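You operate a simulated robot arm through the tools that you are given. There is no shell and no other tool. Be economical: measure what you need, move in short steps, check, and stop when the job is done.

The job below is to be done with a simulated two-armed robot. You get a single attempt, and the scene is never put back.

JOB
Close the top bench drawer. Put the blue hose stub on the green tag on the top of the steel table. Put the green-rimmed jar on the top of the red cart away on the top shelf of the dark grey rack. Open the left door of the green cabinet, take the brown regulator carton on the top of the red cart and put it away on the left shelf in the green cabinet, then shut the door. Put the green label bottle on the top of the steel table away on the top of the large crate. Take the white kit card on the top of the steel table and put it away on the top of the green cabinet. Put one of the tall brown cartons from the top of the workbench on the shelf under the steel table. Put the red-rimmed jar on the top of the workbench away on the top shelf of the dark grey rack. Put the water bottle on the top of the workbench away on the bottom shelf of the service rack. Take the yellow-rimmed jar and put it on the top of the workbench. Take the green block and put it on the top of the side table. Lift the dustbin lid open. Any order will do. Set down upright: green-rimmed jar, brown regulator carton, green label bottle, tall brown carton, red-rimmed jar, water bottle, yellow-rimmed jar, green block.
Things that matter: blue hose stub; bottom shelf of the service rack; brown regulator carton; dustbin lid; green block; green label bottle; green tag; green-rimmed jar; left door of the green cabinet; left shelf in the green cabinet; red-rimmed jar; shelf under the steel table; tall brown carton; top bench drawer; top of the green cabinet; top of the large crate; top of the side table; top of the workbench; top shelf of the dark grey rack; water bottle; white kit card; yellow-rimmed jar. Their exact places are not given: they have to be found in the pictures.

It is judged by the outcome, as a careful person would: the job done as asked, and still so three seconds after it is handed in. It fails if anything else is knocked over, pushed out of place, dropped, spilled or broken. A push-on lid holds only when it is set on centred and level and pressed home; a screw cap is set on level and turned clockwise until tight.

ROBOT AND FRAMES
Two 7-joint arms with two-finger parallel grippers on one trunk, on a base that drives. Base frame: it is fixed to the floor where the robot stands at the start and does not move with it; the origin is under the middle of the robot, x ahead of it, y to its left, z up. Units: m, degrees, N and s.
The left shoulder is at the start at [0.062, 0.196, 1.054], the right one opposite. With the tool pointing down near the work surface each hand reaches from about 0.1 to 0.68 m from the robot's upright axis, wherever it stands, measured 20 degrees to its own side. Places, roughly: blue hose stub [0.5, -0.25, 1]; bottom shelf of the service rack [-3.9, -3, 0.2]; brown regulator carton [0.75, -1.25, 0.75]; dustbin lid [-3.3, -4.6, 0.6]; green block [3, 1.75, 0.75]; green label bottle [1.25, -1, 1]; green tag [1.75, -0.5, 0.75]; green-rimmed jar [0.5, -1, 0.75]; left door of the green cabinet [-1.8, -5.5, 0.3]; left shelf in the green cabinet [-1.9, -5.7, 0.3]; red-rimmed jar [1.5, 0.25, 1]; shelf under the steel table [1.6, -0.7, 0.3]; tall brown carton [1.5, 0.5, 1]; top bench drawer [0.6, -0.1, 0.7]; top of the green cabinet [-2.2, -5.5, 0.9]; top of the large crate [-0.3, -1.9, 0.6]; top of the side table (66x12 cm) [-0.58, 3.66, 0.84]; top of the workbench [1.1, -0.1, 0.8]; top shelf of the dark grey rack (15x178 cm) [1.82, 2.32, 0.62]; water bottle [1, 0.25, 1]; white kit card [1.75, -0.75, 0.75]; yellow-rimmed jar [1.5, 2.5, 0.75]. Payload 1.57 kg a hand.
Tool frame (each hand has its own): the origin (TCP) lies between the finger pads and is the grasp point; the fingertips stand 0.03 m ahead of it; z points along the fingers, y is the line along which they close. The gripper opens to 0.11 m. The fingers are 0.024 m wide and 0.012 m thick; the gripper's body (0.048 by 0.112 m) begins 0.078 m behind the TCP.
Orientation is that of the tool frame in the base frame, as [roll, pitch, yaw] about the fixed x, y, z axes, in that order (R = Rz(yaw) Ry(pitch) Rx(roll)). With the fingers straight down and closing along the base's y, the tool's x points along the base's -x, its y along +y and its z along -z.

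CONTROLS
- The arms move only by the tool step_arm. It takes "left_moves", "right_moves" or both (then of equal length, played together; a hand with none holds still); each is a list of rows, each an object (a shift or turn left out is 0, a gripper value left out holds the last) with "delta_pos": the shift along the tool's x, y, z in units of 100 mm (1.0 is 100 mm), a list of three; "angular": the turn, a rotation vector about the tool's x, y, z in units of 60 degrees (1.0 is 60 degrees), a list of three. In form: [{"delta_pos": [tx, ty, tz], "angular": [ax, ay, az]}, ...]. A call has 1 to 8 rows; each row is the pose to reach, as a shift and turn from the pose commanded when the call began, along the tool's axes at that moment. "left_gripper" and "right_gripper" are, for a hand that has rows, the gripper command, from -1 (shut) to 1 (fully open), values between in proportion, set as the call begins (left out, the last holds). A call with a number of a shift or a turn outside -1 to 1 is refused whole. A row lasts 0.2 s, in which the tool goes at most 0.05 m and 8.6 degrees; a call with a longer step from one row to the next is refused whole, and so is a gripper value outside its range. Where a pose cannot be reached the arm comes as near as it can. A force on the tool above 40 N (or 10 N above the force at the start of the call, whichever is more), or a blocked arm, ends the call early, and 0.2 s more pass. Each finger travels about 0.072 m/s and halts on what it meets, pressing with about 23 N; the grip force reading is that of the motor and also rises with nothing between the fingers. The clock runs only during rows and for 0.2 s after the last one: add rows that repeat a pose to give the fingers time. The reply holds the time, the measured pose of the TCP, the force on the tool along the base axes, the opening and the grip force, in the units named above and with some noise, with the torque about the TCP (base axes, N m) and any sound that the robot's microphone picked up.
- Cameras (640 x 400 px; columns grow to the right, rows downward): "scene" is now at [0.0942, -0.0265, 1.6232]; the picture's right is [-0.37, -0.93, 0.00], its down [-0.81, 0.33, -0.49] and it looks along [0.45, -0.18, -0.87] (base axes); focal length 257 px, centre (320, 200). "left" rides on the left gripper at [0.07, -0.016, -0.141] in its tool frame; the picture's right is [0.23, 0.97, 0.00], its down [-0.86, 0.20, -0.48] and it looks along [-0.47, 0.11, 0.88] (tool axes); focal length 222 px, centre (320, 200). "right" rides on the right gripper at [0.07, 0.016, -0.141] in its tool frame; the picture's right is [-0.23, 0.97, 0.00], its down [-0.85, -0.20, -0.48] and it looks along [-0.47, -0.11, 0.88] (tool axes); focal length 222 px, centre (320, 200).
- capture(camera): a new picture of that camera. The clock stands still meanwhile.
- move_column(by): slides the trunk up (or, below 0, down) by that many m; the arms and the scene camera ride with it, the base frame stays. It gives what a move gives, with no picture.
- roll_base(legs): drives the robot by 1 to 6 legs, each [ahead, left, turn to the left] in m, m and degrees, along the robot's own axes; the way and the turn of a leg run together, so that a leg with both is an arc; at most 1.5 m and 180 degrees a leg. The arms and the cameras ride along, it lands a little off, and it stops where it bumps. It gives what a move gives.
- turn_head(pan, tilt): turns the head with the scene camera to pan (to the left, within 86 degrees either way) and tilt (down, from -29 to 69), counted from straight ahead of the robot. It gives what a move gives.
- pixel_to_xyz(camera, pixels): for up to 12 pixels [column, row] of the newest picture of that camera ("zoom" is the newest enlarged one), the place [x, y, z] in the base frame of the surface seen there, good to about 0.003 m. The clock stands still meanwhile.
- zoom(camera, box): a new picture of the part [left, top, right, bottom] of that camera's present view, enlarged. The clock stands still meanwhile.
- close_job(): hands the job in; it is judged then, once.

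Go step by step. Measure first, check grasps and placings, and put right what went wrong. The budget is 378 turns and 352 pictures, counting those below and the enlarged ones. Unless the task says otherwise, let go and move clear before handing in.

The tools are called by a JSON object that holds its "fn" and its "kwargs". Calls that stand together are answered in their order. step_arm: Moves the arms, as the interface text tells. Its arguments: {"type":"object","properties":{"left_moves":{"type":"array"},"left_gripper":{"type":"number"},"right_moves":{"type":"array"},"right_gripper":{"type":"number"}},"required":[]} The other tools are called the same way: move_column (by) slides the trunk up or down; roll_base (legs) drives the base; turn_head (pan, tilt) turns the head that bears the scene camera; capture (camera) takes a picture; pixel_to_xyz (camera, pixels) gives the place of the surface under pixels of a picture; zoom (camera, box) takes an enlarged picture of a part of a camera's view; close_job () hands the job in.

At the start:

```text
t: 0.0
left_tool_pos: [0.5286, 0.0332, 1.1692]
left_orientation: [-180.0, 0.0, 180.0]
left_ft_force: [0.0, 0.2, -0.3]
left_moment: [0.02, 0.03, -0.02]
left_width: 0.1099
left_grip_force: 0.1
right_tool_pos: [0.3782, -0.2451, 1.0726]
right_orientation: [180.0, -0.1, -180.0]
right_ft_force: [-1.1, -0.2, 0.0]
right_moment: [0.0, -0.03, 0.01]
right_width: 0.11
right_grip_force: 0.1
trunk travel left (down, up): [-0.65, 0.34]
robot x, y, heading: [0.0, 0.004, 0.1]
head pan, tilt: [-21.9, 60.7]
```

scene: 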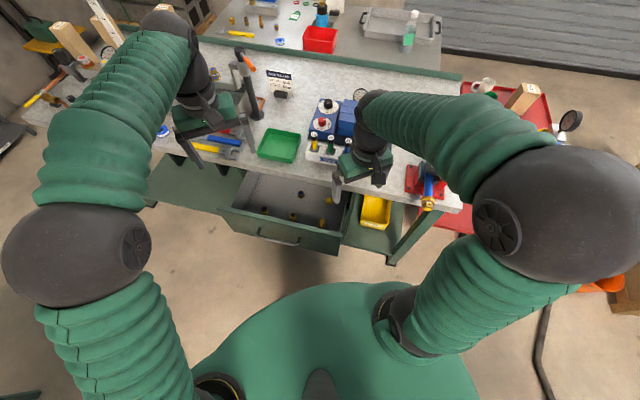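
right: 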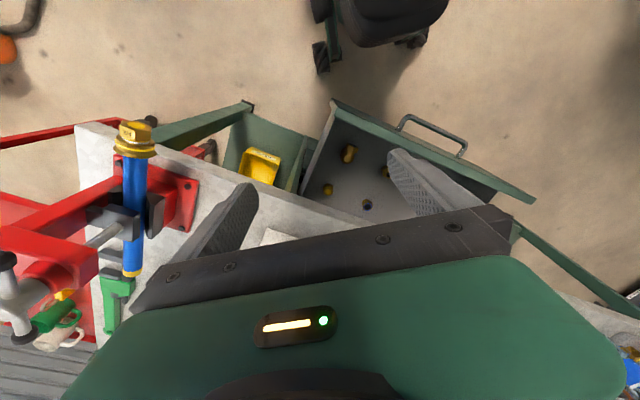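
left: 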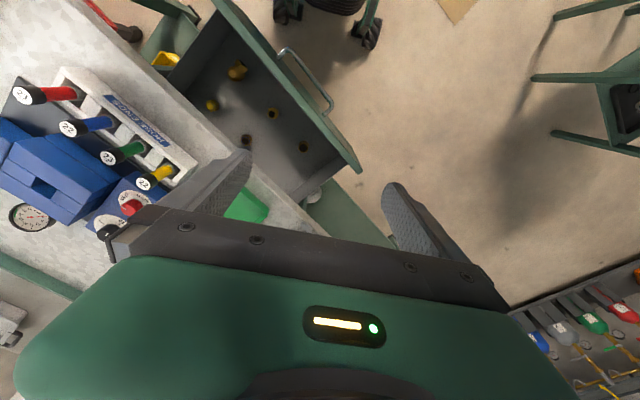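

The first picture shows the bench ahead with an open drawer (about 290,215) and the hose stub in a red vise at the right (430,190). I'll look around with the head first.

{"fn": "turn_head", "kwargs": {"pan": 0, "tilt": 30}}

{"fn": "capture", "kwargs": {"camera": "scene"}}

{"fn": "turn_head", "kwargs": {"pan": -60, "tilt": 30}}

{"fn": "capture", "kwargs": {"camera": "scene"}}

{"fn": "turn_head", "kwargs": {"pan": 60, "tilt": 30}}

{"fn": "capture", "kwargs": {"camera": "scene"}}

```text
t: 1.0
left_tool_pos: [0.5285, 0.0336, 1.1694]
left_orientation: [179.9, 0.0, 180.0]
left_ft_force: [0.5, 0.4, 0.9]
left_moment: [-0.05, 0.0, 0.01]
left_width: 0.1103
left_grip_force: 0.1
right_tool_pos: [0.3765, -0.2448, 1.0725]
right_orientation: [-180.0, 0.0, -179.9]
right_ft_force: [0.0, -0.1, -0.5]
right_moment: [0.01, 0.01, 0.04]
right_width: 0.1099
right_grip_force: 0.0
trunk travel left (down, up): [-0.65, 0.34]
robot x, y, heading: [0.0015, -0.0016, -0.1]
head pan, tilt: [0.0, 30.0]
```

```text
348 pictures are left
```

scene: 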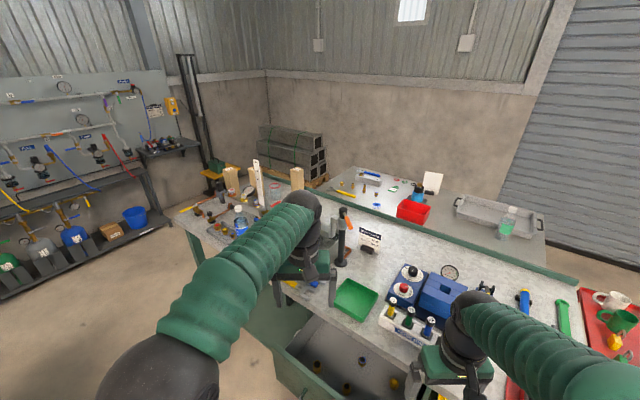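

```text
t: 2.3
left_tool_pos: [0.5292, 0.0336, 1.1693]
left_orientation: [-180.0, -0.1, 180.0]
left_ft_force: [-0.8, -0.4, -0.2]
left_moment: [0.01, 0.02, 0.0]
left_width: 0.11
left_grip_force: 0.1
right_tool_pos: [0.3785, -0.2463, 1.0732]
right_orientation: [-180.0, -0.1, -180.0]
right_ft_force: [-0.1, -0.4, -0.5]
right_moment: [0.01, 0.03, 0.02]
right_width: 0.1101
right_grip_force: 0.0
trunk travel left (down, up): [-0.65, 0.34]
robot x, y, heading: [0.0007, 0.0012, 0.1]
head pan, tilt: [-60.0, 30.0]
```

```text
347 pictures are left
```

scene: 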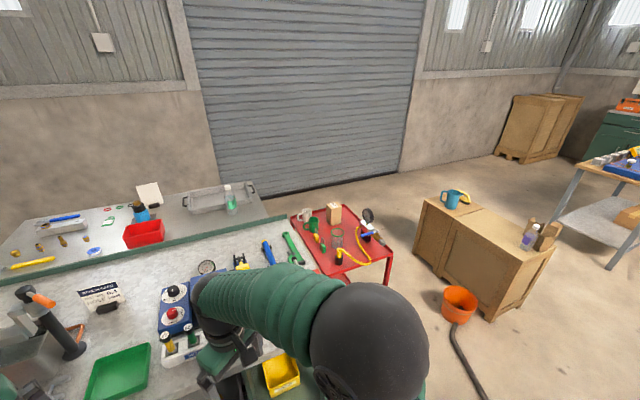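

```text
t: 4.3
left_tool_pos: [0.5281, 0.0334, 1.1698]
left_orientation: [180.0, 0.1, -180.0]
left_ft_force: [0.2, -0.3, -0.3]
left_moment: [0.01, 0.0, -0.01]
left_width: 0.1099
left_grip_force: 0.0
right_tool_pos: [0.377, -0.2453, 1.0709]
right_orientation: [-180.0, -0.1, -180.0]
right_ft_force: [0.7, 0.5, 0.0]
right_moment: [-0.04, 0.0, -0.02]
right_width: 0.1101
right_grip_force: 0.1
trunk travel left (down, up): [-0.65, 0.34]
robot x, y, heading: [0.0002, -0.0021, 0.3]
head pan, tilt: [60.0, 30.0]
```

```text
346 pictures are left
```

scene: 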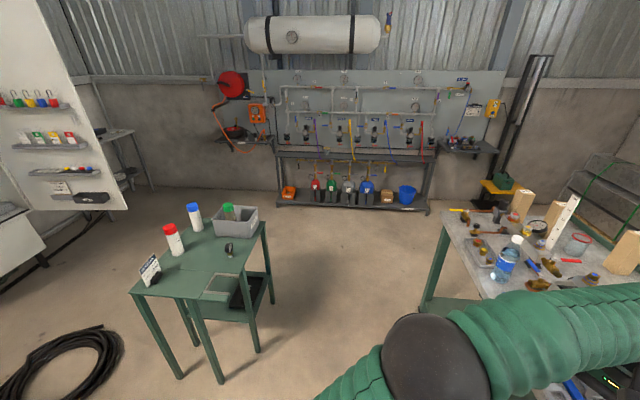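

Now I know the layout: bench ahead, steel table behind it, red cart at right, crate further right. I'll look closer at the bench and drawer and measure.

{"fn": "turn_head", "kwargs": {"pan": -15, "tilt": 55}}

{"fn": "capture", "kwargs": {"camera": "scene"}}

{"fn": "zoom", "kwargs": {"camera": "scene", "box": [200, 100, 480, 275]}}

```text
t: 5.7
left_tool_pos: [0.5291, 0.034, 1.1709]
left_orientation: [-179.9, 0.0, -180.0]
left_ft_force: [-0.1, 0.4, -0.8]
left_moment: [0.0, -0.01, -0.02]
left_width: 0.1099
left_grip_force: 0.0
right_tool_pos: [0.3767, -0.2459, 1.0723]
right_orientation: [-180.0, 0.1, -180.0]
right_ft_force: [-1.1, 0.0, 0.2]
right_moment: [0.02, 0.0, -0.03]
right_width: 0.1098
right_grip_force: 0.0
trunk travel left (down, up): [-0.65, 0.34]
robot x, y, heading: [0.0011, 0.0029, -0.1]
head pan, tilt: [-15.0, 55.0]
```

```text
345 pictures are left
```

scene: 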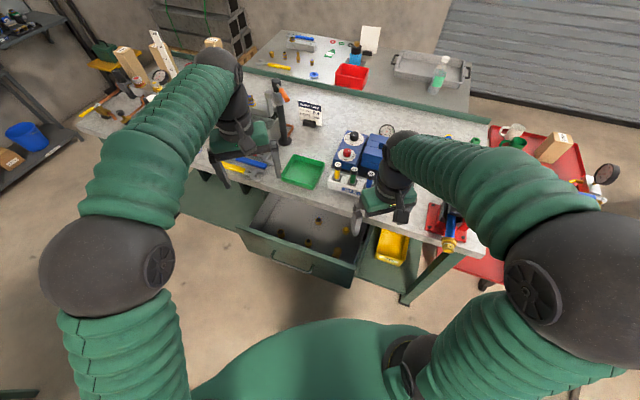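

```text
2.29 times, centred on (340, 188) of scene
```

zoom: 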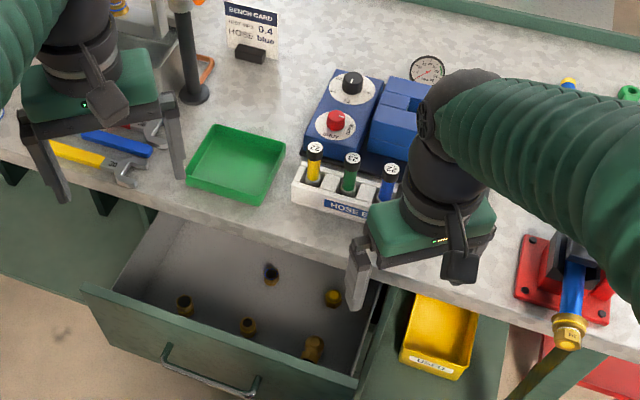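

I'll measure the drawer front, the rack's blue stub, and the vise's hose.

{"fn": "pixel_to_xyz", "kwargs": {"camera": "zoom", "pixels": [[88, 293], [354, 382], [210, 380], [388, 172], [388, 195], [572, 285], [568, 330], [150, 205], [480, 295], [355, 205], [240, 165], [365, 285]]}}

{"fn": "capture", "kwargs": {"camera": "right"}}

{"fn": "zoom", "kwargs": {"camera": "scene", "box": [320, 120, 480, 220]}}

```text
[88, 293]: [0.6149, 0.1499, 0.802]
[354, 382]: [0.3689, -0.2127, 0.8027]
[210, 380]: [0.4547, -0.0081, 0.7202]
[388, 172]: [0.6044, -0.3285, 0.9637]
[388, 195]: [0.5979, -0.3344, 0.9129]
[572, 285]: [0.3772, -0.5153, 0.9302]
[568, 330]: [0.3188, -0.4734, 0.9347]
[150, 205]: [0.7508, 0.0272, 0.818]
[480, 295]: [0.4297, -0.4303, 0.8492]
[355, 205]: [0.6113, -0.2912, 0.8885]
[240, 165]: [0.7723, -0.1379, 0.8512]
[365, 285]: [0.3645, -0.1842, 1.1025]
```

```text
343 pictures are left
```

right: 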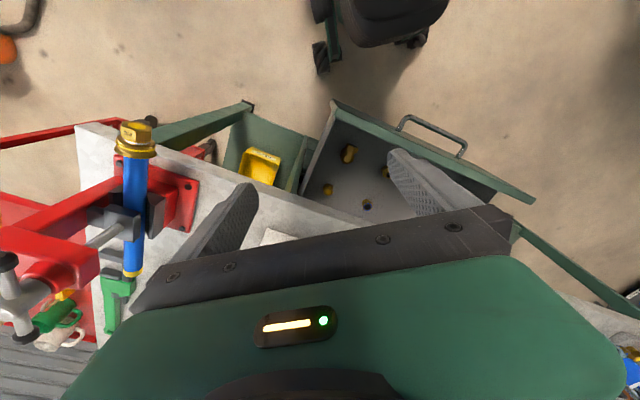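

```text
4.00 times, centred on (400, 170) of scene
```

zoom: 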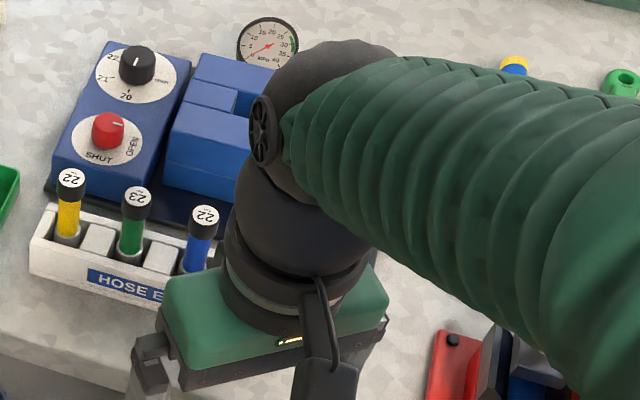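

The blue stub is in the small rack at about [0.6,-0.33,0.95]; the drawer sticks out with its front facing heading −34°. Before moving I look further sideways and backward.

{"fn": "turn_head", "kwargs": {"pan": 86, "tilt": 35}}

{"fn": "capture", "kwargs": {"camera": "scene"}}

{"fn": "turn_head", "kwargs": {"pan": -86, "tilt": 35}}

{"fn": "capture", "kwargs": {"camera": "scene"}}

```text
t: 7.5
left_tool_pos: [0.5293, 0.0337, 1.1705]
left_orientation: [180.0, 0.0, 180.0]
left_ft_force: [-0.5, 0.2, 0.3]
left_moment: [0.03, 0.05, 0.0]
left_width: 0.11
left_grip_force: 0.1
right_tool_pos: [0.3767, -0.2439, 1.0731]
right_orientation: [-179.9, 0.1, 179.9]
right_ft_force: [0.9, -0.2, 0.6]
right_moment: [0.0, -0.04, 0.02]
right_width: 0.11
right_grip_force: 0.1
trunk travel left (down, up): [-0.65, 0.34]
robot x, y, heading: [-0.0017, 0.0028, 0.1]
head pan, tilt: [85.9, 35.0]
```

```text
341 pictures are left
```

scene: 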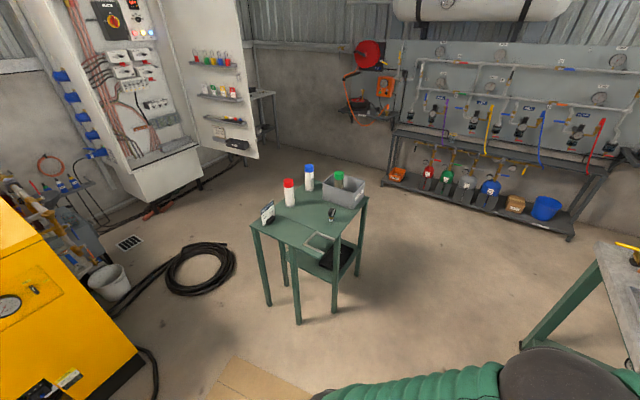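

```text
t: 10.1
left_tool_pos: [0.5297, 0.033, 1.1707]
left_orientation: [180.0, 0.0, -180.0]
left_ft_force: [-0.6, 0.3, -0.2]
left_moment: [-0.02, -0.01, -0.02]
left_width: 0.1099
left_grip_force: 0.2
right_tool_pos: [0.3765, -0.246, 1.0722]
right_orientation: [179.9, 0.1, -180.0]
right_ft_force: [-0.5, 0.9, 0.2]
right_moment: [0.0, 0.04, 0.01]
right_width: 0.11
right_grip_force: 0.1
trunk travel left (down, up): [-0.65, 0.34]
robot x, y, heading: [-0.0016, 0.0001, 0.0]
head pan, tilt: [-85.9, 35.0]
```

```text
340 pictures are left
```

scene: 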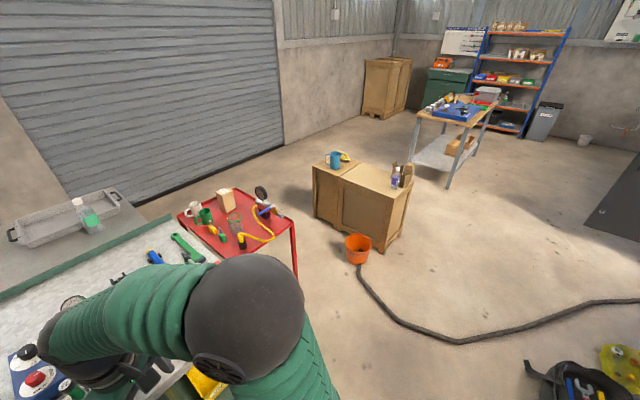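

I'll measure landmarks in this right-hand view.

{"fn": "pixel_to_xyz", "kwargs": {"camera": "scene", "pixels": [[330, 190], [405, 200], [400, 245], [262, 295], [228, 205], [450, 185], [495, 95], [445, 80], [520, 30], [545, 120], [560, 250], [358, 250]]}}

{"fn": "zoom", "kwargs": {"camera": "scene", "box": [360, 10, 600, 160]}}

{"fn": "zoom", "kwargs": {"camera": "scene", "box": [160, 140, 440, 315]}}

```text
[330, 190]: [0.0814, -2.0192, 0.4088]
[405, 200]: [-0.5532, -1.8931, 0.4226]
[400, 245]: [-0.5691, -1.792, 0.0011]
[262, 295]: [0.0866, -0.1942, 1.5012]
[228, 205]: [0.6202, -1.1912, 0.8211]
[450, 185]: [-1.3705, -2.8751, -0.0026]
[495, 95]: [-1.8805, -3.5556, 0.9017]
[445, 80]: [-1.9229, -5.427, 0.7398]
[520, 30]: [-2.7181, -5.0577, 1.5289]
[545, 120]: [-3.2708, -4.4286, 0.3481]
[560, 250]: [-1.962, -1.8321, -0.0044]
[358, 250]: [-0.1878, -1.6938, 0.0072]
```

```text
2.67 times, centred on (480, 85) of scene
```

zoom: 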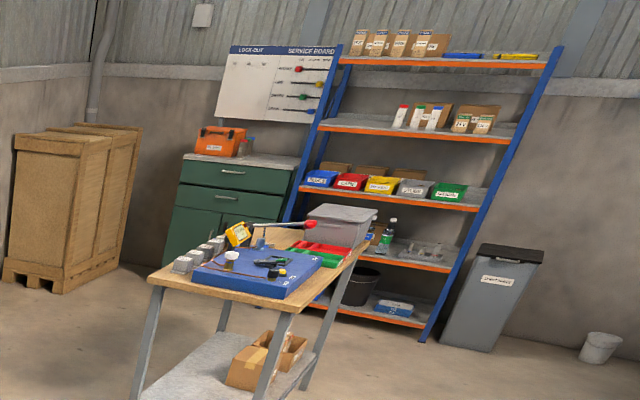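

```text
2.29 times, centred on (300, 228) of scene
```

zoom: 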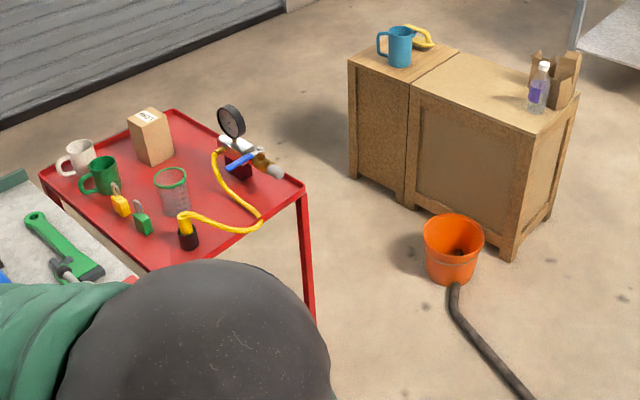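

The dustbin, cabinet, crate and cart are found. I raise the trunk for a better view over the bench to the steel table.

{"fn": "move_column", "kwargs": {"by": 0.34}}

{"fn": "turn_head", "kwargs": {"pan": -15, "tilt": 35}}

{"fn": "capture", "kwargs": {"camera": "scene"}}

{"fn": "zoom", "kwargs": {"camera": "scene", "box": [230, 80, 550, 280]}}

{"fn": "turn_head", "kwargs": {"pan": 25, "tilt": 35}}

{"fn": "capture", "kwargs": {"camera": "scene"}}

{"fn": "zoom", "kwargs": {"camera": "scene", "box": [240, 100, 560, 300]}}

```text
t: 13.4
left_tool_pos: [0.5298, 0.0333, 1.5103]
left_orientation: [-180.0, 0.1, -180.0]
left_ft_force: [0.6, 0.1, -0.2]
left_moment: [-0.01, 0.01, 0.04]
left_width: 0.11
left_grip_force: 0.1
right_tool_pos: [0.3773, -0.2457, 1.4116]
right_orientation: [-179.9, 0.0, 180.0]
right_ft_force: [0.0, 0.1, 0.0]
right_moment: [-0.01, 0.0, 0.03]
right_width: 0.11
right_grip_force: 0.0
trunk travel left (down, up): [-0.99, 0.0]
robot x, y, heading: [0.0029, 0.002, 0.2]
head pan, tilt: [-85.9, 35.0]
```

```text
t: 14.9
left_tool_pos: [0.5287, 0.0336, 1.51]
left_orientation: [179.9, 0.1, 179.9]
left_ft_force: [-0.3, 0.0, 0.3]
left_moment: [0.01, -0.02, -0.01]
left_width: 0.1102
left_grip_force: 0.0
right_tool_pos: [0.377, -0.2457, 1.4117]
right_orientation: [-180.0, 0.1, -180.0]
right_ft_force: [0.3, 0.2, 0.4]
right_moment: [0.0, 0.02, 0.03]
right_width: 0.11
right_grip_force: 0.0
trunk travel left (down, up): [-0.99, 0.0]
robot x, y, heading: [-0.0002, 0.001, -0.1]
head pan, tilt: [-15.0, 35.0]
```

```text
337 pictures are left
```

scene: 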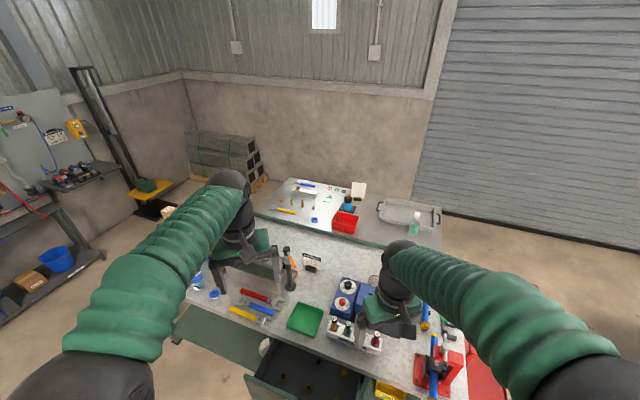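

```text
2.00 times, centred on (390, 180) of scene
```

zoom: 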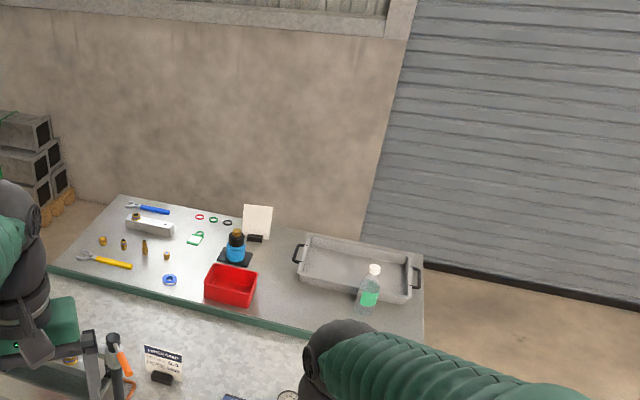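

```text
t: 15.9
left_tool_pos: [0.5295, 0.0345, 1.5094]
left_orientation: [-179.9, -0.1, 180.0]
left_ft_force: [-0.7, 0.4, 0.1]
left_moment: [-0.01, -0.03, 0.0]
left_width: 0.11
left_grip_force: 0.1
right_tool_pos: [0.3776, -0.2446, 1.4131]
right_orientation: [179.9, 0.0, -180.0]
right_ft_force: [0.0, -0.1, 1.4]
right_moment: [0.01, 0.0, 0.0]
right_width: 0.1097
right_grip_force: 0.0
trunk travel left (down, up): [-0.99, 0.0]
robot x, y, heading: [-0.0011, 0.0023, -0.0]
head pan, tilt: [25.0, 35.0]
```

```text
335 pictures are left
```

scene: 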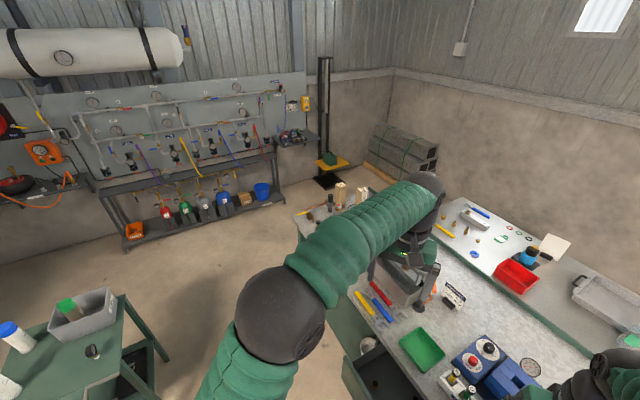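

```text
2.00 times, centred on (400, 200) of scene
```

zoom: 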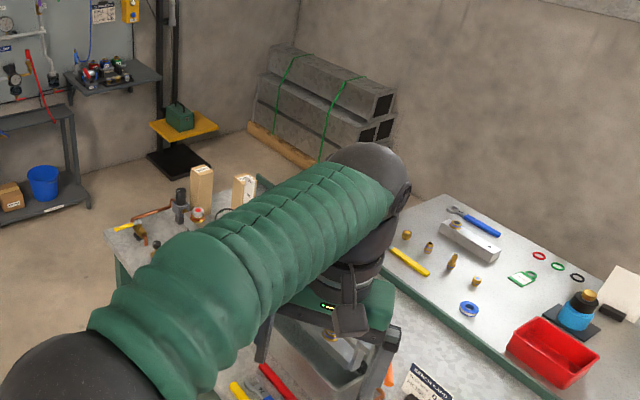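

I can see the green tag at zoom (522,278), kit card (620,290), and green block (180,117). Measuring the steel table and others.

{"fn": "pixel_to_xyz", "kwargs": {"camera": "zoom", "pixels": [[522, 278], [443, 197], [630, 272], [620, 295], [180, 110], [180, 135], [110, 240], [200, 180], [245, 185], [520, 350], [385, 285], [470, 250]]}}

{"fn": "pixel_to_xyz", "kwargs": {"camera": "scene", "pixels": [[245, 185], [165, 215], [125, 245], [270, 205], [430, 165], [375, 175], [330, 190], [190, 155], [110, 183], [150, 350], [65, 395], [120, 310]]}}

```text
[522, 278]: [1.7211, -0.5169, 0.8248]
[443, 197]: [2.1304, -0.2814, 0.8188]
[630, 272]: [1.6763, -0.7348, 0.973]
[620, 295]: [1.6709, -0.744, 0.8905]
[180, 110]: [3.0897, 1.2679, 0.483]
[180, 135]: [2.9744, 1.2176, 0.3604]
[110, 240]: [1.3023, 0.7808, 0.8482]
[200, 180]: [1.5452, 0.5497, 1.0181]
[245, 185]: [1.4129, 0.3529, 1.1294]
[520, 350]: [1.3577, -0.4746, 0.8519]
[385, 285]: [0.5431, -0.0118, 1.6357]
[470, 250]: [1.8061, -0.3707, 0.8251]
```

```text
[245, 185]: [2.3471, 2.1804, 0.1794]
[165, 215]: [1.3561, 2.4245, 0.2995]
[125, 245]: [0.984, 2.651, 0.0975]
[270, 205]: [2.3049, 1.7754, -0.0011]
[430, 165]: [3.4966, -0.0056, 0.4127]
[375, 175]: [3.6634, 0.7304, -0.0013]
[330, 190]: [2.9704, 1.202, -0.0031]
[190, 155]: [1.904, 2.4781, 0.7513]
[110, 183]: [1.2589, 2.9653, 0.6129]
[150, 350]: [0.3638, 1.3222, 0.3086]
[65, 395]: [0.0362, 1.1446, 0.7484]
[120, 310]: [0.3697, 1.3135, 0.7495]
```

The tag is at about [1.72,-0.52,0.825], the kit card at [1.68,-0.74], tall cartons at [1.55,0.55]. I start with the drawer: turn to face it and line the right hand up with its centre.

{"fn": "roll_base", "kwargs": {"legs": [[0, 0, -34], [-0.15, 0.4, 0]]}}

{"fn": "turn_head", "kwargs": {"pan": -10, "tilt": 60}}

{"fn": "capture", "kwargs": {"camera": "scene"}}

```text
t: 20.1
left_tool_pos: [0.5516, 0.1405, 1.5096]
left_orientation: [179.8, -0.1, 146.3]
left_ft_force: [-0.7, -0.8, -0.6]
left_moment: [0.05, -0.04, 0.01]
left_width: 0.11
left_grip_force: 0.0
right_tool_pos: [0.2697, -0.0076, 1.4102]
right_orientation: [179.8, -0.1, 146.3]
right_ft_force: [-0.2, 0.4, -0.6]
right_moment: [0.03, -0.01, -0.01]
right_width: 0.1097
right_grip_force: 0.1
trunk travel left (down, up): [-0.99, 0.0]
robot x, y, heading: [0.0964, 0.4128, -33.6]
head pan, tilt: [25.0, 35.0]
```

```text
t: 21.2
left_tool_pos: [0.5507, 0.1455, 1.5104]
left_orientation: [180.0, 0.1, 146.3]
left_ft_force: [0.2, 0.3, -0.8]
left_moment: [0.01, 0.0, 0.0]
left_width: 0.1101
left_grip_force: 0.2
right_tool_pos: [0.2701, -0.0018, 1.4116]
right_orientation: [179.9, 0.2, 146.4]
right_ft_force: [0.3, -0.3, 0.1]
right_moment: [0.04, 0.03, -0.02]
right_width: 0.1099
right_grip_force: 0.1
trunk travel left (down, up): [-0.99, 0.0]
robot x, y, heading: [0.0949, 0.4108, -33.6]
head pan, tilt: [-10.0, 60.0]
```

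```text
333 pictures are left
```

scene: 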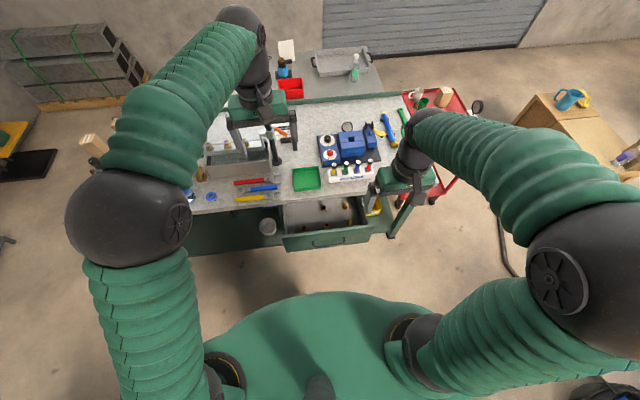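

The robot is square to the bench; measure the drawer front and handle (zoom around 325,235).

{"fn": "zoom", "kwargs": {"camera": "scene", "box": [250, 150, 410, 250]}}

{"fn": "pixel_to_xyz", "kwargs": {"camera": "scene", "pixels": [[285, 237], [370, 227], [328, 232], [328, 241], [320, 237], [300, 247], [355, 238], [220, 212], [340, 194], [400, 170], [310, 192]]}}

```text
4.00 times, centred on (330, 200) of scene
```

zoom: 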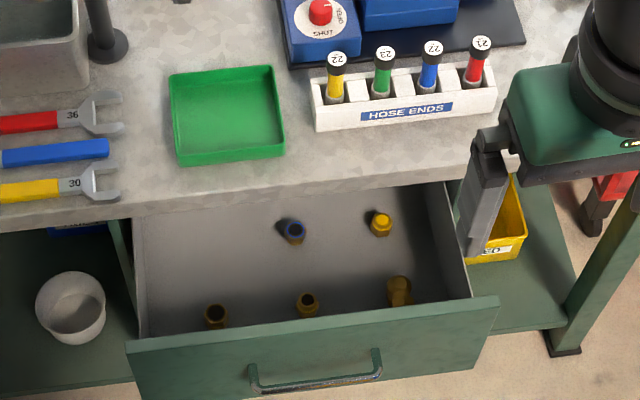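

```text
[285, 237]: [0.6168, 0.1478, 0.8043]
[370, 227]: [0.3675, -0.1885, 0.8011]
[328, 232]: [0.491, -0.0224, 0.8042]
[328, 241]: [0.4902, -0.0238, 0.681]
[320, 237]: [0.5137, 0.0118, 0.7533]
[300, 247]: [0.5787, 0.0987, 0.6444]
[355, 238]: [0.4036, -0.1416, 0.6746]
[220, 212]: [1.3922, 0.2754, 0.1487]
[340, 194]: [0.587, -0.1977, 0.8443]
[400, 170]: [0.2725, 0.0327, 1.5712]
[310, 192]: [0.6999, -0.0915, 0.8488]
```

Drawer front spans z 0.62–0.80 with its centre 0.57 m ahead, 0.14 m to the right of the robot. I pitch the right hand to point forward and move it in line with the drawer centre, gripper shut.

{"fn": "step_arm", "kwargs": {"right_moves": [{"delta_pos": [-0.14, 0.14, 0], "angular": [0, -0.143, 0]}, {"delta_pos": [-0.28, 0.28, 0], "angular": [0, -0.286, 0]}, {"delta_pos": [-0.42, 0.42, 0], "angular": [0, -0.428, 0]}, {"delta_pos": [-0.56, 0.56, 0], "angular": [0, -0.571, 0]}, {"delta_pos": [-0.7, 0.7, 0], "angular": [0, -0.714, 0]}, {"delta_pos": [-0.8, 0.8, 0], "angular": [0, -0.857, 0]}, {"delta_pos": [-0.9, 0.9, 0], "angular": [0, -1.0, 0]}], "right_gripper": -1}}

{"fn": "step_arm", "kwargs": {"right_moves": [{"delta_pos": [0, 0, 0], "angular": [0, -0.143, 0]}, {"delta_pos": [0, 0.0, 0], "angular": [0, -0.286, 0]}, {"delta_pos": [0, 0, 0], "angular": [0, -0.428, 0]}, {"delta_pos": [0, 0, 0], "angular": [0, -0.5, 0]}]}}

{"fn": "move_column", "kwargs": {"by": -0.4}}

```text
t: 22.8
left_tool_pos: [0.5556, 0.1502, 1.5099]
left_orientation: [-179.9, 0.0, 146.2]
left_ft_force: [-1.1, -1.1, 0.5]
left_moment: [-0.09, -0.04, 0.01]
left_width: 0.1102
left_grip_force: 0.1
right_tool_pos: [0.4412, 0.0175, 1.4261]
right_orientation: [-179.4, 60.4, 147.4]
right_ft_force: [0.5, -0.6, -3.8]
right_moment: [-0.13, -0.28, 0.05]
right_width: 0.0
right_grip_force: 21.6
right hand out of reach, approached as far as the arm can: row 5, 6, 7
trunk travel left (down, up): [-0.99, 0.0]
robot x, y, heading: [0.0945, 0.4102, -33.3]
head pan, tilt: [-10.0, 60.0]
```

```text
t: 23.8
left_tool_pos: [0.5535, 0.151, 1.5104]
left_orientation: [-179.9, 0.1, 146.3]
left_ft_force: [-0.1, 0.8, 0.3]
left_moment: [0.0, 0.03, 0.02]
left_width: 0.1102
left_grip_force: 0.1
right_tool_pos: [0.4756, 0.0162, 1.5026]
right_orientation: [-82.6, 89.9, -116.3]
right_ft_force: [0.6, 0.6, -0.8]
right_moment: [-0.01, 0.0, 0.02]
right_width: 0.0001
right_grip_force: 21.4
right hand out of reach, approached as far as the arm can: row 1, 2, 3, 4
trunk travel left (down, up): [-0.99, 0.0]
robot x, y, heading: [0.0976, 0.4106, -33.7]
head pan, tilt: [-10.0, 60.0]
```

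```text
t: 27.6
left_tool_pos: [0.5537, 0.1485, 1.1098]
left_orientation: [-179.9, 0.0, 146.4]
left_ft_force: [0.3, 0.7, 0.1]
left_moment: [0.0, -0.02, -0.02]
left_width: 0.11
left_grip_force: 0.2
right_tool_pos: [0.4725, 0.0107, 1.1314]
right_orientation: [51.4, 85.5, 17.2]
right_ft_force: [0.2, 0.8, 0.0]
right_moment: [0.0, 0.02, 0.0]
right_width: 0.0001
right_grip_force: 21.2
trunk travel left (down, up): [-0.59, 0.4]
robot x, y, heading: [0.0962, 0.4134, -33.7]
head pan, tilt: [-10.0, 60.0]
```

The right hand now points forward at z 1.13. Lower the right hand while raising the left, then lower the trunk the rest.

{"fn": "step_arm", "kwargs": {"right_moves": [{"delta_pos": [0.4, 0, 0]}, {"delta_pos": [0.8, 0, 0]}, {"delta_pos": [1.0, 0, 0]}], "left_moves": [{"delta_pos": [0.4, 0, -0.4]}, {"delta_pos": [0.6, 0, -0.8]}, {"delta_pos": [0.8, 0, -1.0]}]}}

{"fn": "step_arm", "kwargs": {"right_moves": [{"delta_pos": [0.4, 0, 0]}, {"delta_pos": [0.8, 0, 0]}, {"delta_pos": [1.0, 0, 0]}], "left_moves": [{"delta_pos": [0, 0, -0.4]}, {"delta_pos": [0.0, 0, -0.8]}, {"delta_pos": [0, 0, -1.0]}]}}

{"fn": "move_column", "kwargs": {"by": -0.12}}

{"fn": "capture", "kwargs": {"camera": "scene"}}

```text
refused: row 1 steps farther than a row can; nothing moved
```

```text
t: 28.6
left_tool_pos: [0.5512, 0.1494, 1.2085]
left_orientation: [180.0, 0.1, 146.3]
left_ft_force: [0.3, -0.2, -0.3]
left_moment: [0.0, -0.04, 0.03]
left_width: 0.11
left_grip_force: 0.0
right_tool_pos: [0.4706, 0.0112, 1.1308]
right_orientation: [50.7, 85.2, 16.3]
right_ft_force: [-0.1, -1.0, -0.8]
right_moment: [0.04, -0.05, -0.02]
right_width: 0.0001
right_grip_force: 21.1
right hand out of reach, approached as far as the arm can: row 1, 2, 3
trunk travel left (down, up): [-0.59, 0.4]
robot x, y, heading: [0.0944, 0.4116, -33.7]
head pan, tilt: [-10.0, 60.0]
stopped in row 3 (right hand): the arm was blocked; the commanded pose is now the measured one
```

```text
t: 30.1
left_tool_pos: [0.5536, 0.1518, 1.0905]
left_orientation: [180.0, 0.1, 146.3]
left_ft_force: [0.4, -0.5, -0.5]
left_moment: [-0.01, 0.01, -0.04]
left_width: 0.11
left_grip_force: 0.0
right_tool_pos: [0.4645, 0.0032, 1.0299]
right_orientation: [50.6, 82.3, 15.2]
right_ft_force: [0.1, -0.4, 0.0]
right_moment: [0.0, 0.01, 0.02]
right_width: 0.0001
right_grip_force: 20.6
trunk travel left (down, up): [-0.47, 0.52]
robot x, y, heading: [0.0924, 0.4129, -33.6]
head pan, tilt: [-10.0, 60.0]
```

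```text
331 pictures are left
```

scene: 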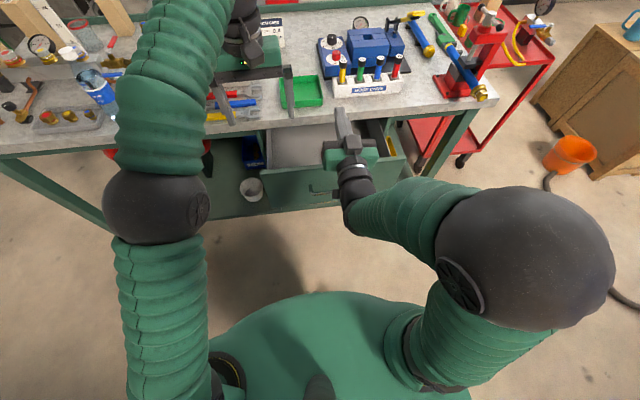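

The right hand is horizontal, z 1.03, but can't descend by itself; I lower the trunk instead, raising the left hand to compensate.

{"fn": "step_arm", "kwargs": {"left_moves": [{"delta_pos": [0.2, 0, -0.4]}, {"delta_pos": [0.4, 0, -0.8]}, {"delta_pos": [0.5, 0, -1.0]}]}}

{"fn": "step_arm", "kwargs": {"left_moves": [{"delta_pos": [0.2, 0, -0.4]}, {"delta_pos": [0.4, 0, -0.8]}, {"delta_pos": [0.5, 0, -1.0]}]}}

{"fn": "move_column", "kwargs": {"by": -0.265}}

{"fn": "capture", "kwargs": {"camera": "scene"}}

```text
t: 30.9
left_tool_pos: [0.5062, 0.191, 1.1597]
left_orientation: [-179.9, 0.1, 146.3]
left_ft_force: [0.3, -0.8, 0.5]
left_moment: [0.03, 0.0, -0.01]
left_width: 0.11
left_grip_force: 0.0
left hand out of reach, approached as far as the arm can: row 2, 3
right_tool_pos: [0.4646, 0.0021, 1.0307]
right_orientation: [50.2, 82.3, 14.8]
right_ft_force: [0.0, 0.1, 0.4]
right_moment: [0.01, 0.01, 0.02]
right_width: 0.0003
right_grip_force: 21.1
trunk travel left (down, up): [-0.47, 0.52]
robot x, y, heading: [0.0952, 0.4163, -33.7]
head pan, tilt: [-10.0, 60.0]
```

```text
t: 31.7
left_tool_pos: [0.4514, 0.2362, 1.1939]
left_orientation: [-179.7, 0.5, 146.3]
left_ft_force: [-0.9, -0.2, 0.0]
left_moment: [-0.05, -0.06, 0.0]
left_width: 0.11
left_grip_force: 0.1
left hand out of reach, approached as far as the arm can: row 1, 2, 3
right_tool_pos: [0.4623, 0.0031, 1.0319]
right_orientation: [49.3, 82.3, 13.7]
right_ft_force: [-0.4, 0.5, 0.1]
right_moment: [-0.01, 0.01, -0.02]
right_width: 0.0003
right_grip_force: 21.0
trunk travel left (down, up): [-0.47, 0.52]
robot x, y, heading: [0.093, 0.4113, -33.6]
head pan, tilt: [-10.0, 60.0]
```

```text
t: 34.4
left_tool_pos: [0.4546, 0.2339, 0.9251]
left_orientation: [-179.7, 0.4, 146.3]
left_ft_force: [0.2, -0.3, 0.0]
left_moment: [0.01, 0.01, 0.0]
left_width: 0.11
left_grip_force: 0.1
right_tool_pos: [0.4635, 0.0053, 0.7765]
right_orientation: [50.6, 80.6, 15.7]
right_ft_force: [0.1, -0.2, 0.1]
right_moment: [-0.03, 0.02, -0.03]
right_width: 0.0002
right_grip_force: 21.1
trunk travel left (down, up): [-0.205, 0.785]
robot x, y, heading: [0.095, 0.4163, -33.6]
head pan, tilt: [-10.0, 60.0]
```

```text
330 pictures are left
```

scene: 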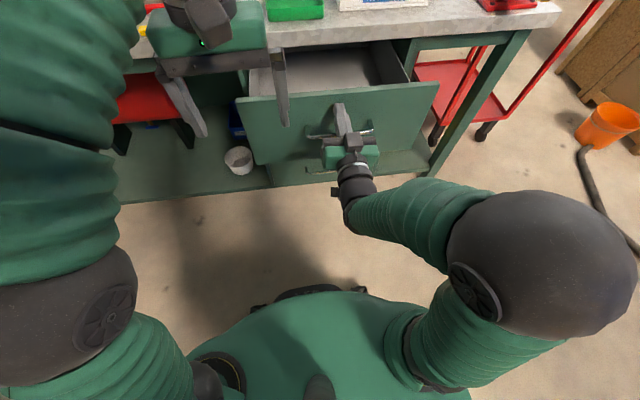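

The fist is at the drawer face, above the handle (340,130). Push gently 0.09 m with small rows.

{"fn": "step_arm", "kwargs": {"right_moves": [{"delta_pos": [0, 0, 0.12]}, {"delta_pos": [0, 0, 0.24]}, {"delta_pos": [0, 0, 0.36]}, {"delta_pos": [0, 0, 0.48]}, {"delta_pos": [0, 0, 0.6]}, {"delta_pos": [0, 0, 0.72]}, {"delta_pos": [0, 0, 0.84]}, {"delta_pos": [0, 0, 0.96]}]}}

{"fn": "capture", "kwargs": {"camera": "scene"}}

```text
t: 35.0
left_tool_pos: [0.4524, 0.234, 0.9265]
left_orientation: [-179.7, 0.5, 146.3]
left_ft_force: [-0.4, 0.2, -0.3]
left_moment: [-0.05, 0.0, 0.0]
left_width: 0.11
left_grip_force: 0.1
right_tool_pos: [0.4668, -0.0257, 0.7964]
right_orientation: [55.2, 76.7, 18.0]
right_ft_force: [0.0, 0.3, -0.9]
right_moment: [0.01, 0.02, -0.02]
right_width: 0.0
right_grip_force: 21.6
trunk travel left (down, up): [-0.205, 0.785]
robot x, y, heading: [0.0944, 0.4121, -33.6]
head pan, tilt: [-10.0, 60.0]
stopped in row 3 (right hand): the arm was blocked; the commanded pose is now the measured one
```

```text
329 pictures are left
```

scene: 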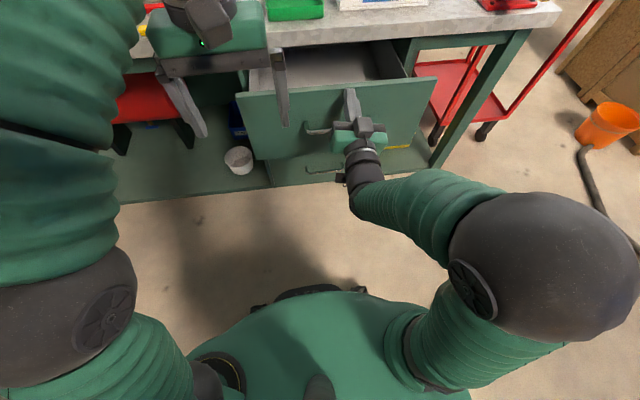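

No contact force yet: the arm hit its own limit. I retract and tilt the hand to ~45° down, a friendlier posture.

{"fn": "step_arm", "kwargs": {"right_moves": [{"delta_pos": [0, 0, -0.3], "angular": [0, 0.14, 0]}, {"delta_pos": [0, 0, -0.6], "angular": [0, 0.28, 0]}, {"delta_pos": [0, 0, -0.9], "angular": [0, 0.42, 0]}, {"delta_pos": [0, 0, -0.9], "angular": [0, 0.56, 0]}, {"delta_pos": [0, 0, -0.9], "angular": [0, 0.66, 0]}]}}

{"fn": "capture", "kwargs": {"camera": "scene"}}

```text
t: 36.2
left_tool_pos: [0.4536, 0.2331, 0.9281]
left_orientation: [-179.9, 0.4, 146.4]
left_ft_force: [-0.1, -0.2, 0.4]
left_moment: [-0.01, 0.01, 0.02]
left_width: 0.1099
left_grip_force: 0.1
right_tool_pos: [0.3972, 0.032, 0.785]
right_orientation: [160.1, 56.4, 127.2]
right_ft_force: [-0.4, -0.9, -0.5]
right_moment: [0.02, -0.03, 0.04]
right_width: 0.0
right_grip_force: 21.0
right hand out of reach, approached as far as the arm can: row 1, 2, 3
trunk travel left (down, up): [-0.205, 0.785]
robot x, y, heading: [0.0964, 0.4144, -33.7]
head pan, tilt: [-10.0, 60.0]
```

```text
328 pictures are left
```

scene: 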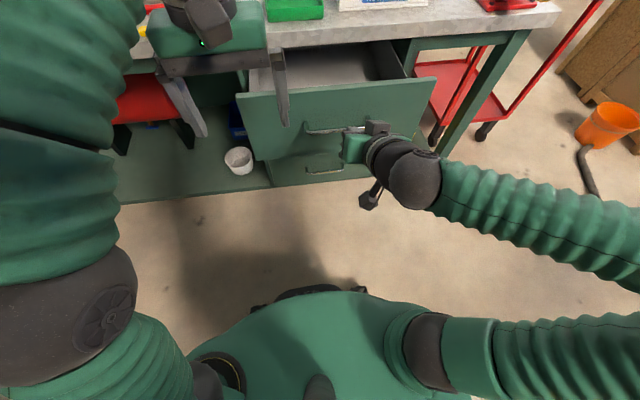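

The hand now points forward and ~31° down with tips ~8 cm before the drawer face. Bring the base 6 cm ahead, then push along the bench normal.

{"fn": "roll_base", "kwargs": {"legs": [[0.06, 0, 0]]}}

{"fn": "step_arm", "kwargs": {"right_moves": [{"delta_pos": [-0.065, 0.005, 0.106]}, {"delta_pos": [-0.13, 0.01, 0.212]}, {"delta_pos": [-0.195, 0.015, 0.318]}, {"delta_pos": [-0.26, 0.02, 0.424]}, {"delta_pos": [-0.325, 0.025, 0.53]}, {"delta_pos": [-0.39, 0.03, 0.636]}, {"delta_pos": [-0.455, 0.035, 0.742]}, {"delta_pos": [-0.52, 0.04, 0.848]}]}}

{"fn": "capture", "kwargs": {"camera": "scene"}}

```text
t: 37.2
left_tool_pos: [0.5045, 0.1993, 0.9263]
left_orientation: [-180.0, 0.3, 146.4]
left_ft_force: [-0.4, 0.1, -0.1]
left_moment: [0.03, 0.04, 0.02]
left_width: 0.11
left_grip_force: 0.0
right_tool_pos: [0.4489, -0.0028, 0.7843]
right_orientation: [160.3, 56.3, 127.4]
right_ft_force: [0.3, -0.1, -0.4]
right_moment: [0.01, 0.01, -0.03]
right_width: 0.0
right_grip_force: 22.0
trunk travel left (down, up): [-0.205, 0.785]
robot x, y, heading: [0.1461, 0.3768, -33.6]
head pan, tilt: [-10.0, 60.0]
```

```text
t: 39.0
left_tool_pos: [0.5053, 0.2003, 0.9271]
left_orientation: [-179.8, 0.4, 146.4]
left_ft_force: [0.2, -0.2, -0.7]
left_moment: [-0.01, 0.0, 0.04]
left_width: 0.11
left_grip_force: 0.1
right_tool_pos: [0.5311, -0.0584, 0.7843]
right_orientation: [160.3, 56.4, 127.4]
right_ft_force: [-0.4, -0.3, -0.2]
right_moment: [0.0, 0.01, 0.01]
right_width: 0.0003
right_grip_force: 21.3
trunk travel left (down, up): [-0.205, 0.785]
robot x, y, heading: [0.1456, 0.38, -33.5]
head pan, tilt: [-10.0, 60.0]
```

```text
327 pictures are left
```

scene: 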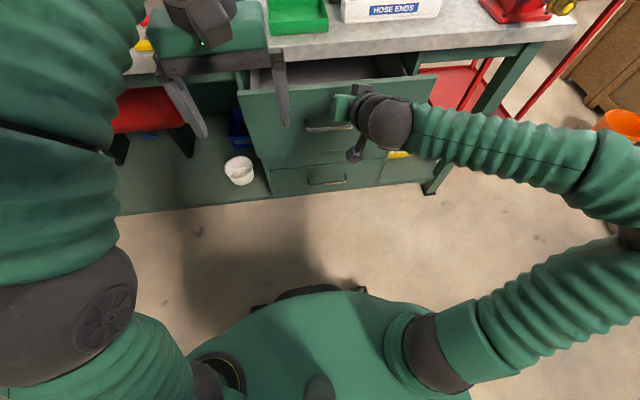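

The drawer is moving in with almost no force. Push further.

{"fn": "step_arm", "kwargs": {"right_moves": [{"delta_pos": [-0.065, 0.005, 0.106]}, {"delta_pos": [-0.13, 0.01, 0.212]}, {"delta_pos": [-0.195, 0.015, 0.318]}, {"delta_pos": [-0.26, 0.02, 0.424]}, {"delta_pos": [-0.325, 0.025, 0.53]}, {"delta_pos": [-0.39, 0.03, 0.636]}, {"delta_pos": [-0.455, 0.035, 0.742]}, {"delta_pos": [-0.52, 0.04, 0.848]}]}}

{"fn": "capture", "kwargs": {"camera": "scene"}}

```text
t: 40.8
left_tool_pos: [0.5047, 0.2005, 0.9265]
left_orientation: [-179.9, 0.4, 146.3]
left_ft_force: [0.5, 0.8, -0.2]
left_moment: [0.0, 0.03, -0.02]
left_width: 0.1101
left_grip_force: 0.0
right_tool_pos: [0.6138, -0.114, 0.7854]
right_orientation: [160.4, 56.4, 127.4]
right_ft_force: [-0.9, 0.1, 0.3]
right_moment: [0.02, -0.02, 0.01]
right_width: 0.0
right_grip_force: 21.9
trunk travel left (down, up): [-0.205, 0.785]
robot x, y, heading: [0.1464, 0.3779, -33.6]
head pan, tilt: [-10.0, 60.0]
```

```text
326 pictures are left
```

scene: 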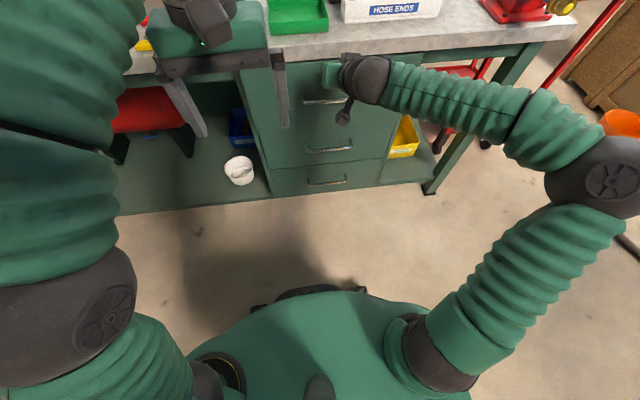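

Nearly closed. One more short push until I feel resistance.

{"fn": "step_arm", "kwargs": {"right_moves": [{"delta_pos": [-0.04, 0.003, 0.064]}, {"delta_pos": [-0.08, 0.006, 0.127]}, {"delta_pos": [-0.12, 0.009, 0.19]}, {"delta_pos": [-0.16, 0.012, 0.254]}, {"delta_pos": [-0.2, 0.015, 0.318]}, {"delta_pos": [-0.24, 0.018, 0.38]}, {"delta_pos": [-0.28, 0.02, 0.445]}, {"delta_pos": [-0.32, 0.02, 0.51]}]}}

{"fn": "zoom", "kwargs": {"camera": "scene", "box": [220, 30, 440, 170]}}

```text
t: 41.9
left_tool_pos: [0.4997, 0.2023, 0.9288]
left_orientation: [-179.9, 0.7, 146.2]
left_ft_force: [-0.5, 0.2, 0.6]
left_moment: [0.0, -0.03, 0.02]
left_width: 0.1103
left_grip_force: 0.0
right_tool_pos: [0.6343, -0.1263, 0.7854]
right_orientation: [160.5, 56.1, 127.4]
right_ft_force: [-22.2, 10.1, 7.3]
right_moment: [0.03, -0.16, -0.06]
right_width: 0.0
right_grip_force: 21.4
trunk travel left (down, up): [-0.205, 0.785]
robot x, y, heading: [0.1492, 0.3799, -33.9]
head pan, tilt: [-10.0, 60.0]
stopped in row 5 (right hand): the force on the tool passed its limit at 50 N (the readings are from after the stop); the commanded pose is now the measured one
```

```text
2.86 times, centred on (330, 100) of scene
```

zoom: 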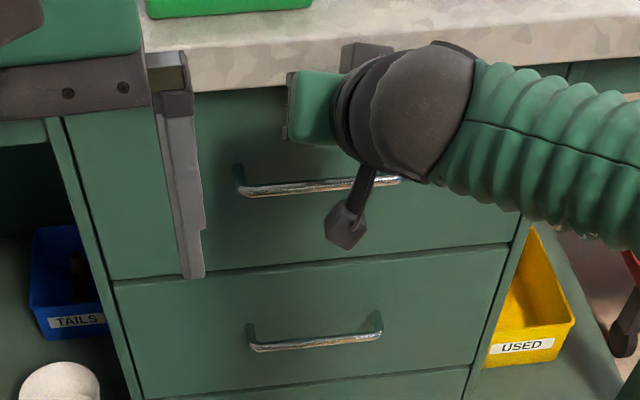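

The drawer is flush (zoom shows the front in line). Back the hand away and return it to pointing down.

{"fn": "step_arm", "kwargs": {"right_moves": [{"delta_pos": [0.2, 0, -0.33]}, {"delta_pos": [0.4, 0, -0.66]}, {"delta_pos": [0.52, 0, -0.85]}]}}

{"fn": "roll_base", "kwargs": {"legs": [[-0.25, 0, 0]]}}

{"fn": "move_column", "kwargs": {"by": 0.45}}

{"fn": "capture", "kwargs": {"camera": "scene"}}

```text
t: 42.7
left_tool_pos: [0.5029, 0.2008, 0.9267]
left_orientation: [-179.8, 0.5, 146.2]
left_ft_force: [0.3, -0.3, 0.5]
left_moment: [-0.01, 0.0, -0.02]
left_width: 0.1098
left_grip_force: 0.1
right_tool_pos: [0.5579, -0.0707, 0.7843]
right_orientation: [160.6, 56.0, 127.5]
right_ft_force: [0.0, 0.3, -0.8]
right_moment: [-0.03, -0.01, 0.02]
right_width: 0.0
right_grip_force: 21.5
trunk travel left (down, up): [-0.205, 0.785]
robot x, y, heading: [0.1453, 0.3803, -33.7]
head pan, tilt: [-10.0, 60.0]
```

```text
t: 44.5
left_tool_pos: [0.2926, 0.3407, 0.928]
left_orientation: [-179.9, 0.5, 146.2]
left_ft_force: [0.2, -0.6, -0.1]
left_moment: [0.01, -0.02, 0.0]
left_width: 0.11
left_grip_force: 0.1
right_tool_pos: [0.3461, 0.0687, 0.7846]
right_orientation: [160.6, 55.9, 127.5]
right_ft_force: [0.7, -0.4, 0.3]
right_moment: [-0.02, 0.0, 0.02]
right_width: 0.0001
right_grip_force: 21.8
trunk travel left (down, up): [-0.205, 0.785]
robot x, y, heading: [-0.0669, 0.5185, -33.5]
head pan, tilt: [-10.0, 60.0]
```

```text
refused: 0.45 is not a number from -0.4 to 0.4
```

```text
324 pictures are left
```

scene: 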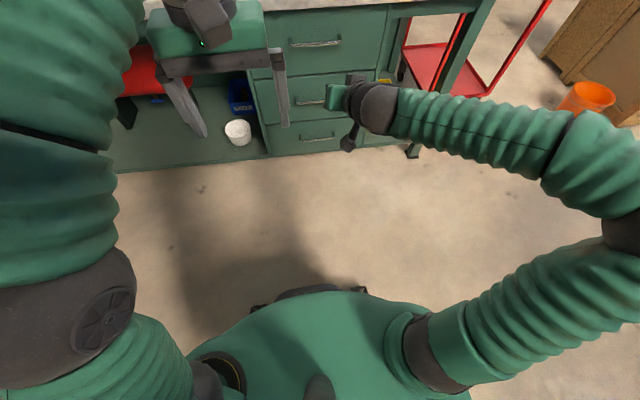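

Drawer is closed. Raise the trunk and turn the right hand back to straight down, opened.

{"fn": "move_column", "kwargs": {"by": 0.39}}

{"fn": "step_arm", "kwargs": {"right_moves": [{"angular": [0.02, 0.137, -0.019]}, {"angular": [0.04, 0.274, -0.037]}, {"angular": [0.06, 0.41, -0.056]}, {"angular": [0.081, 0.547, -0.074]}, {"angular": [0.1, 0.684, -0.093]}, {"angular": [0.122, 0.821, -0.11]}, {"angular": [0.142, 0.958, -0.13]}], "right_gripper": 1}}

{"fn": "turn_head", "kwargs": {"pan": 0, "tilt": 40}}

{"fn": "capture", "kwargs": {"camera": "scene"}}

```text
t: 48.3
left_tool_pos: [0.2931, 0.3389, 1.317]
left_orientation: [-179.9, 0.5, 146.2]
left_ft_force: [0.1, 0.6, 0.4]
left_moment: [0.0, 0.01, 0.0]
left_width: 0.1099
left_grip_force: 0.0
right_tool_pos: [0.3477, 0.0693, 1.1758]
right_orientation: [160.7, 55.9, 127.6]
right_ft_force: [-0.1, 0.7, 0.8]
right_moment: [0.0, -0.04, 0.03]
right_width: 0.0001
right_grip_force: 21.2
trunk travel left (down, up): [-0.595, 0.395]
robot x, y, heading: [-0.0636, 0.5186, -33.6]
head pan, tilt: [-10.0, 60.0]
```

```text
t: 49.9
left_tool_pos: [0.2965, 0.3401, 1.3177]
left_orientation: [-179.8, 0.3, 146.2]
left_ft_force: [0.3, -0.2, -0.4]
left_moment: [-0.05, 0.05, -0.01]
left_width: 0.1099
left_grip_force: 0.1
right_tool_pos: [0.3489, 0.0702, 1.1757]
right_orientation: [-179.9, -0.3, 146.7]
right_ft_force: [-0.1, 0.5, 0.3]
right_moment: [0.02, 0.04, -0.02]
right_width: 0.11
right_grip_force: 0.1
trunk travel left (down, up): [-0.595, 0.395]
robot x, y, heading: [-0.0634, 0.5192, -33.9]
head pan, tilt: [-10.0, 60.0]
```

```text
t: 50.7
left_tool_pos: [0.2922, 0.3428, 1.3185]
left_orientation: [-179.8, 0.6, 146.2]
left_ft_force: [0.5, -0.2, -0.6]
left_moment: [0.0, -0.01, 0.01]
left_width: 0.11
left_grip_force: 0.1
right_tool_pos: [0.3485, 0.0691, 1.1761]
right_orientation: [-179.9, 0.1, 146.4]
right_ft_force: [-0.1, 0.5, 0.4]
right_moment: [0.0, 0.04, 0.0]
right_width: 0.1102
right_grip_force: 0.1
trunk travel left (down, up): [-0.595, 0.395]
robot x, y, heading: [-0.0677, 0.5224, -33.6]
head pan, tilt: [0.0, 40.0]
```

```text
323 pictures are left
```

scene: 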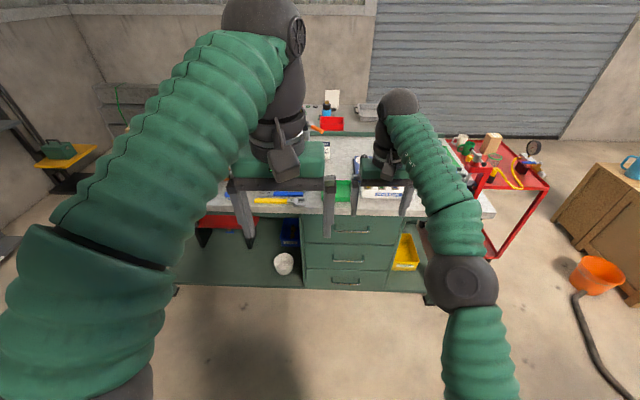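

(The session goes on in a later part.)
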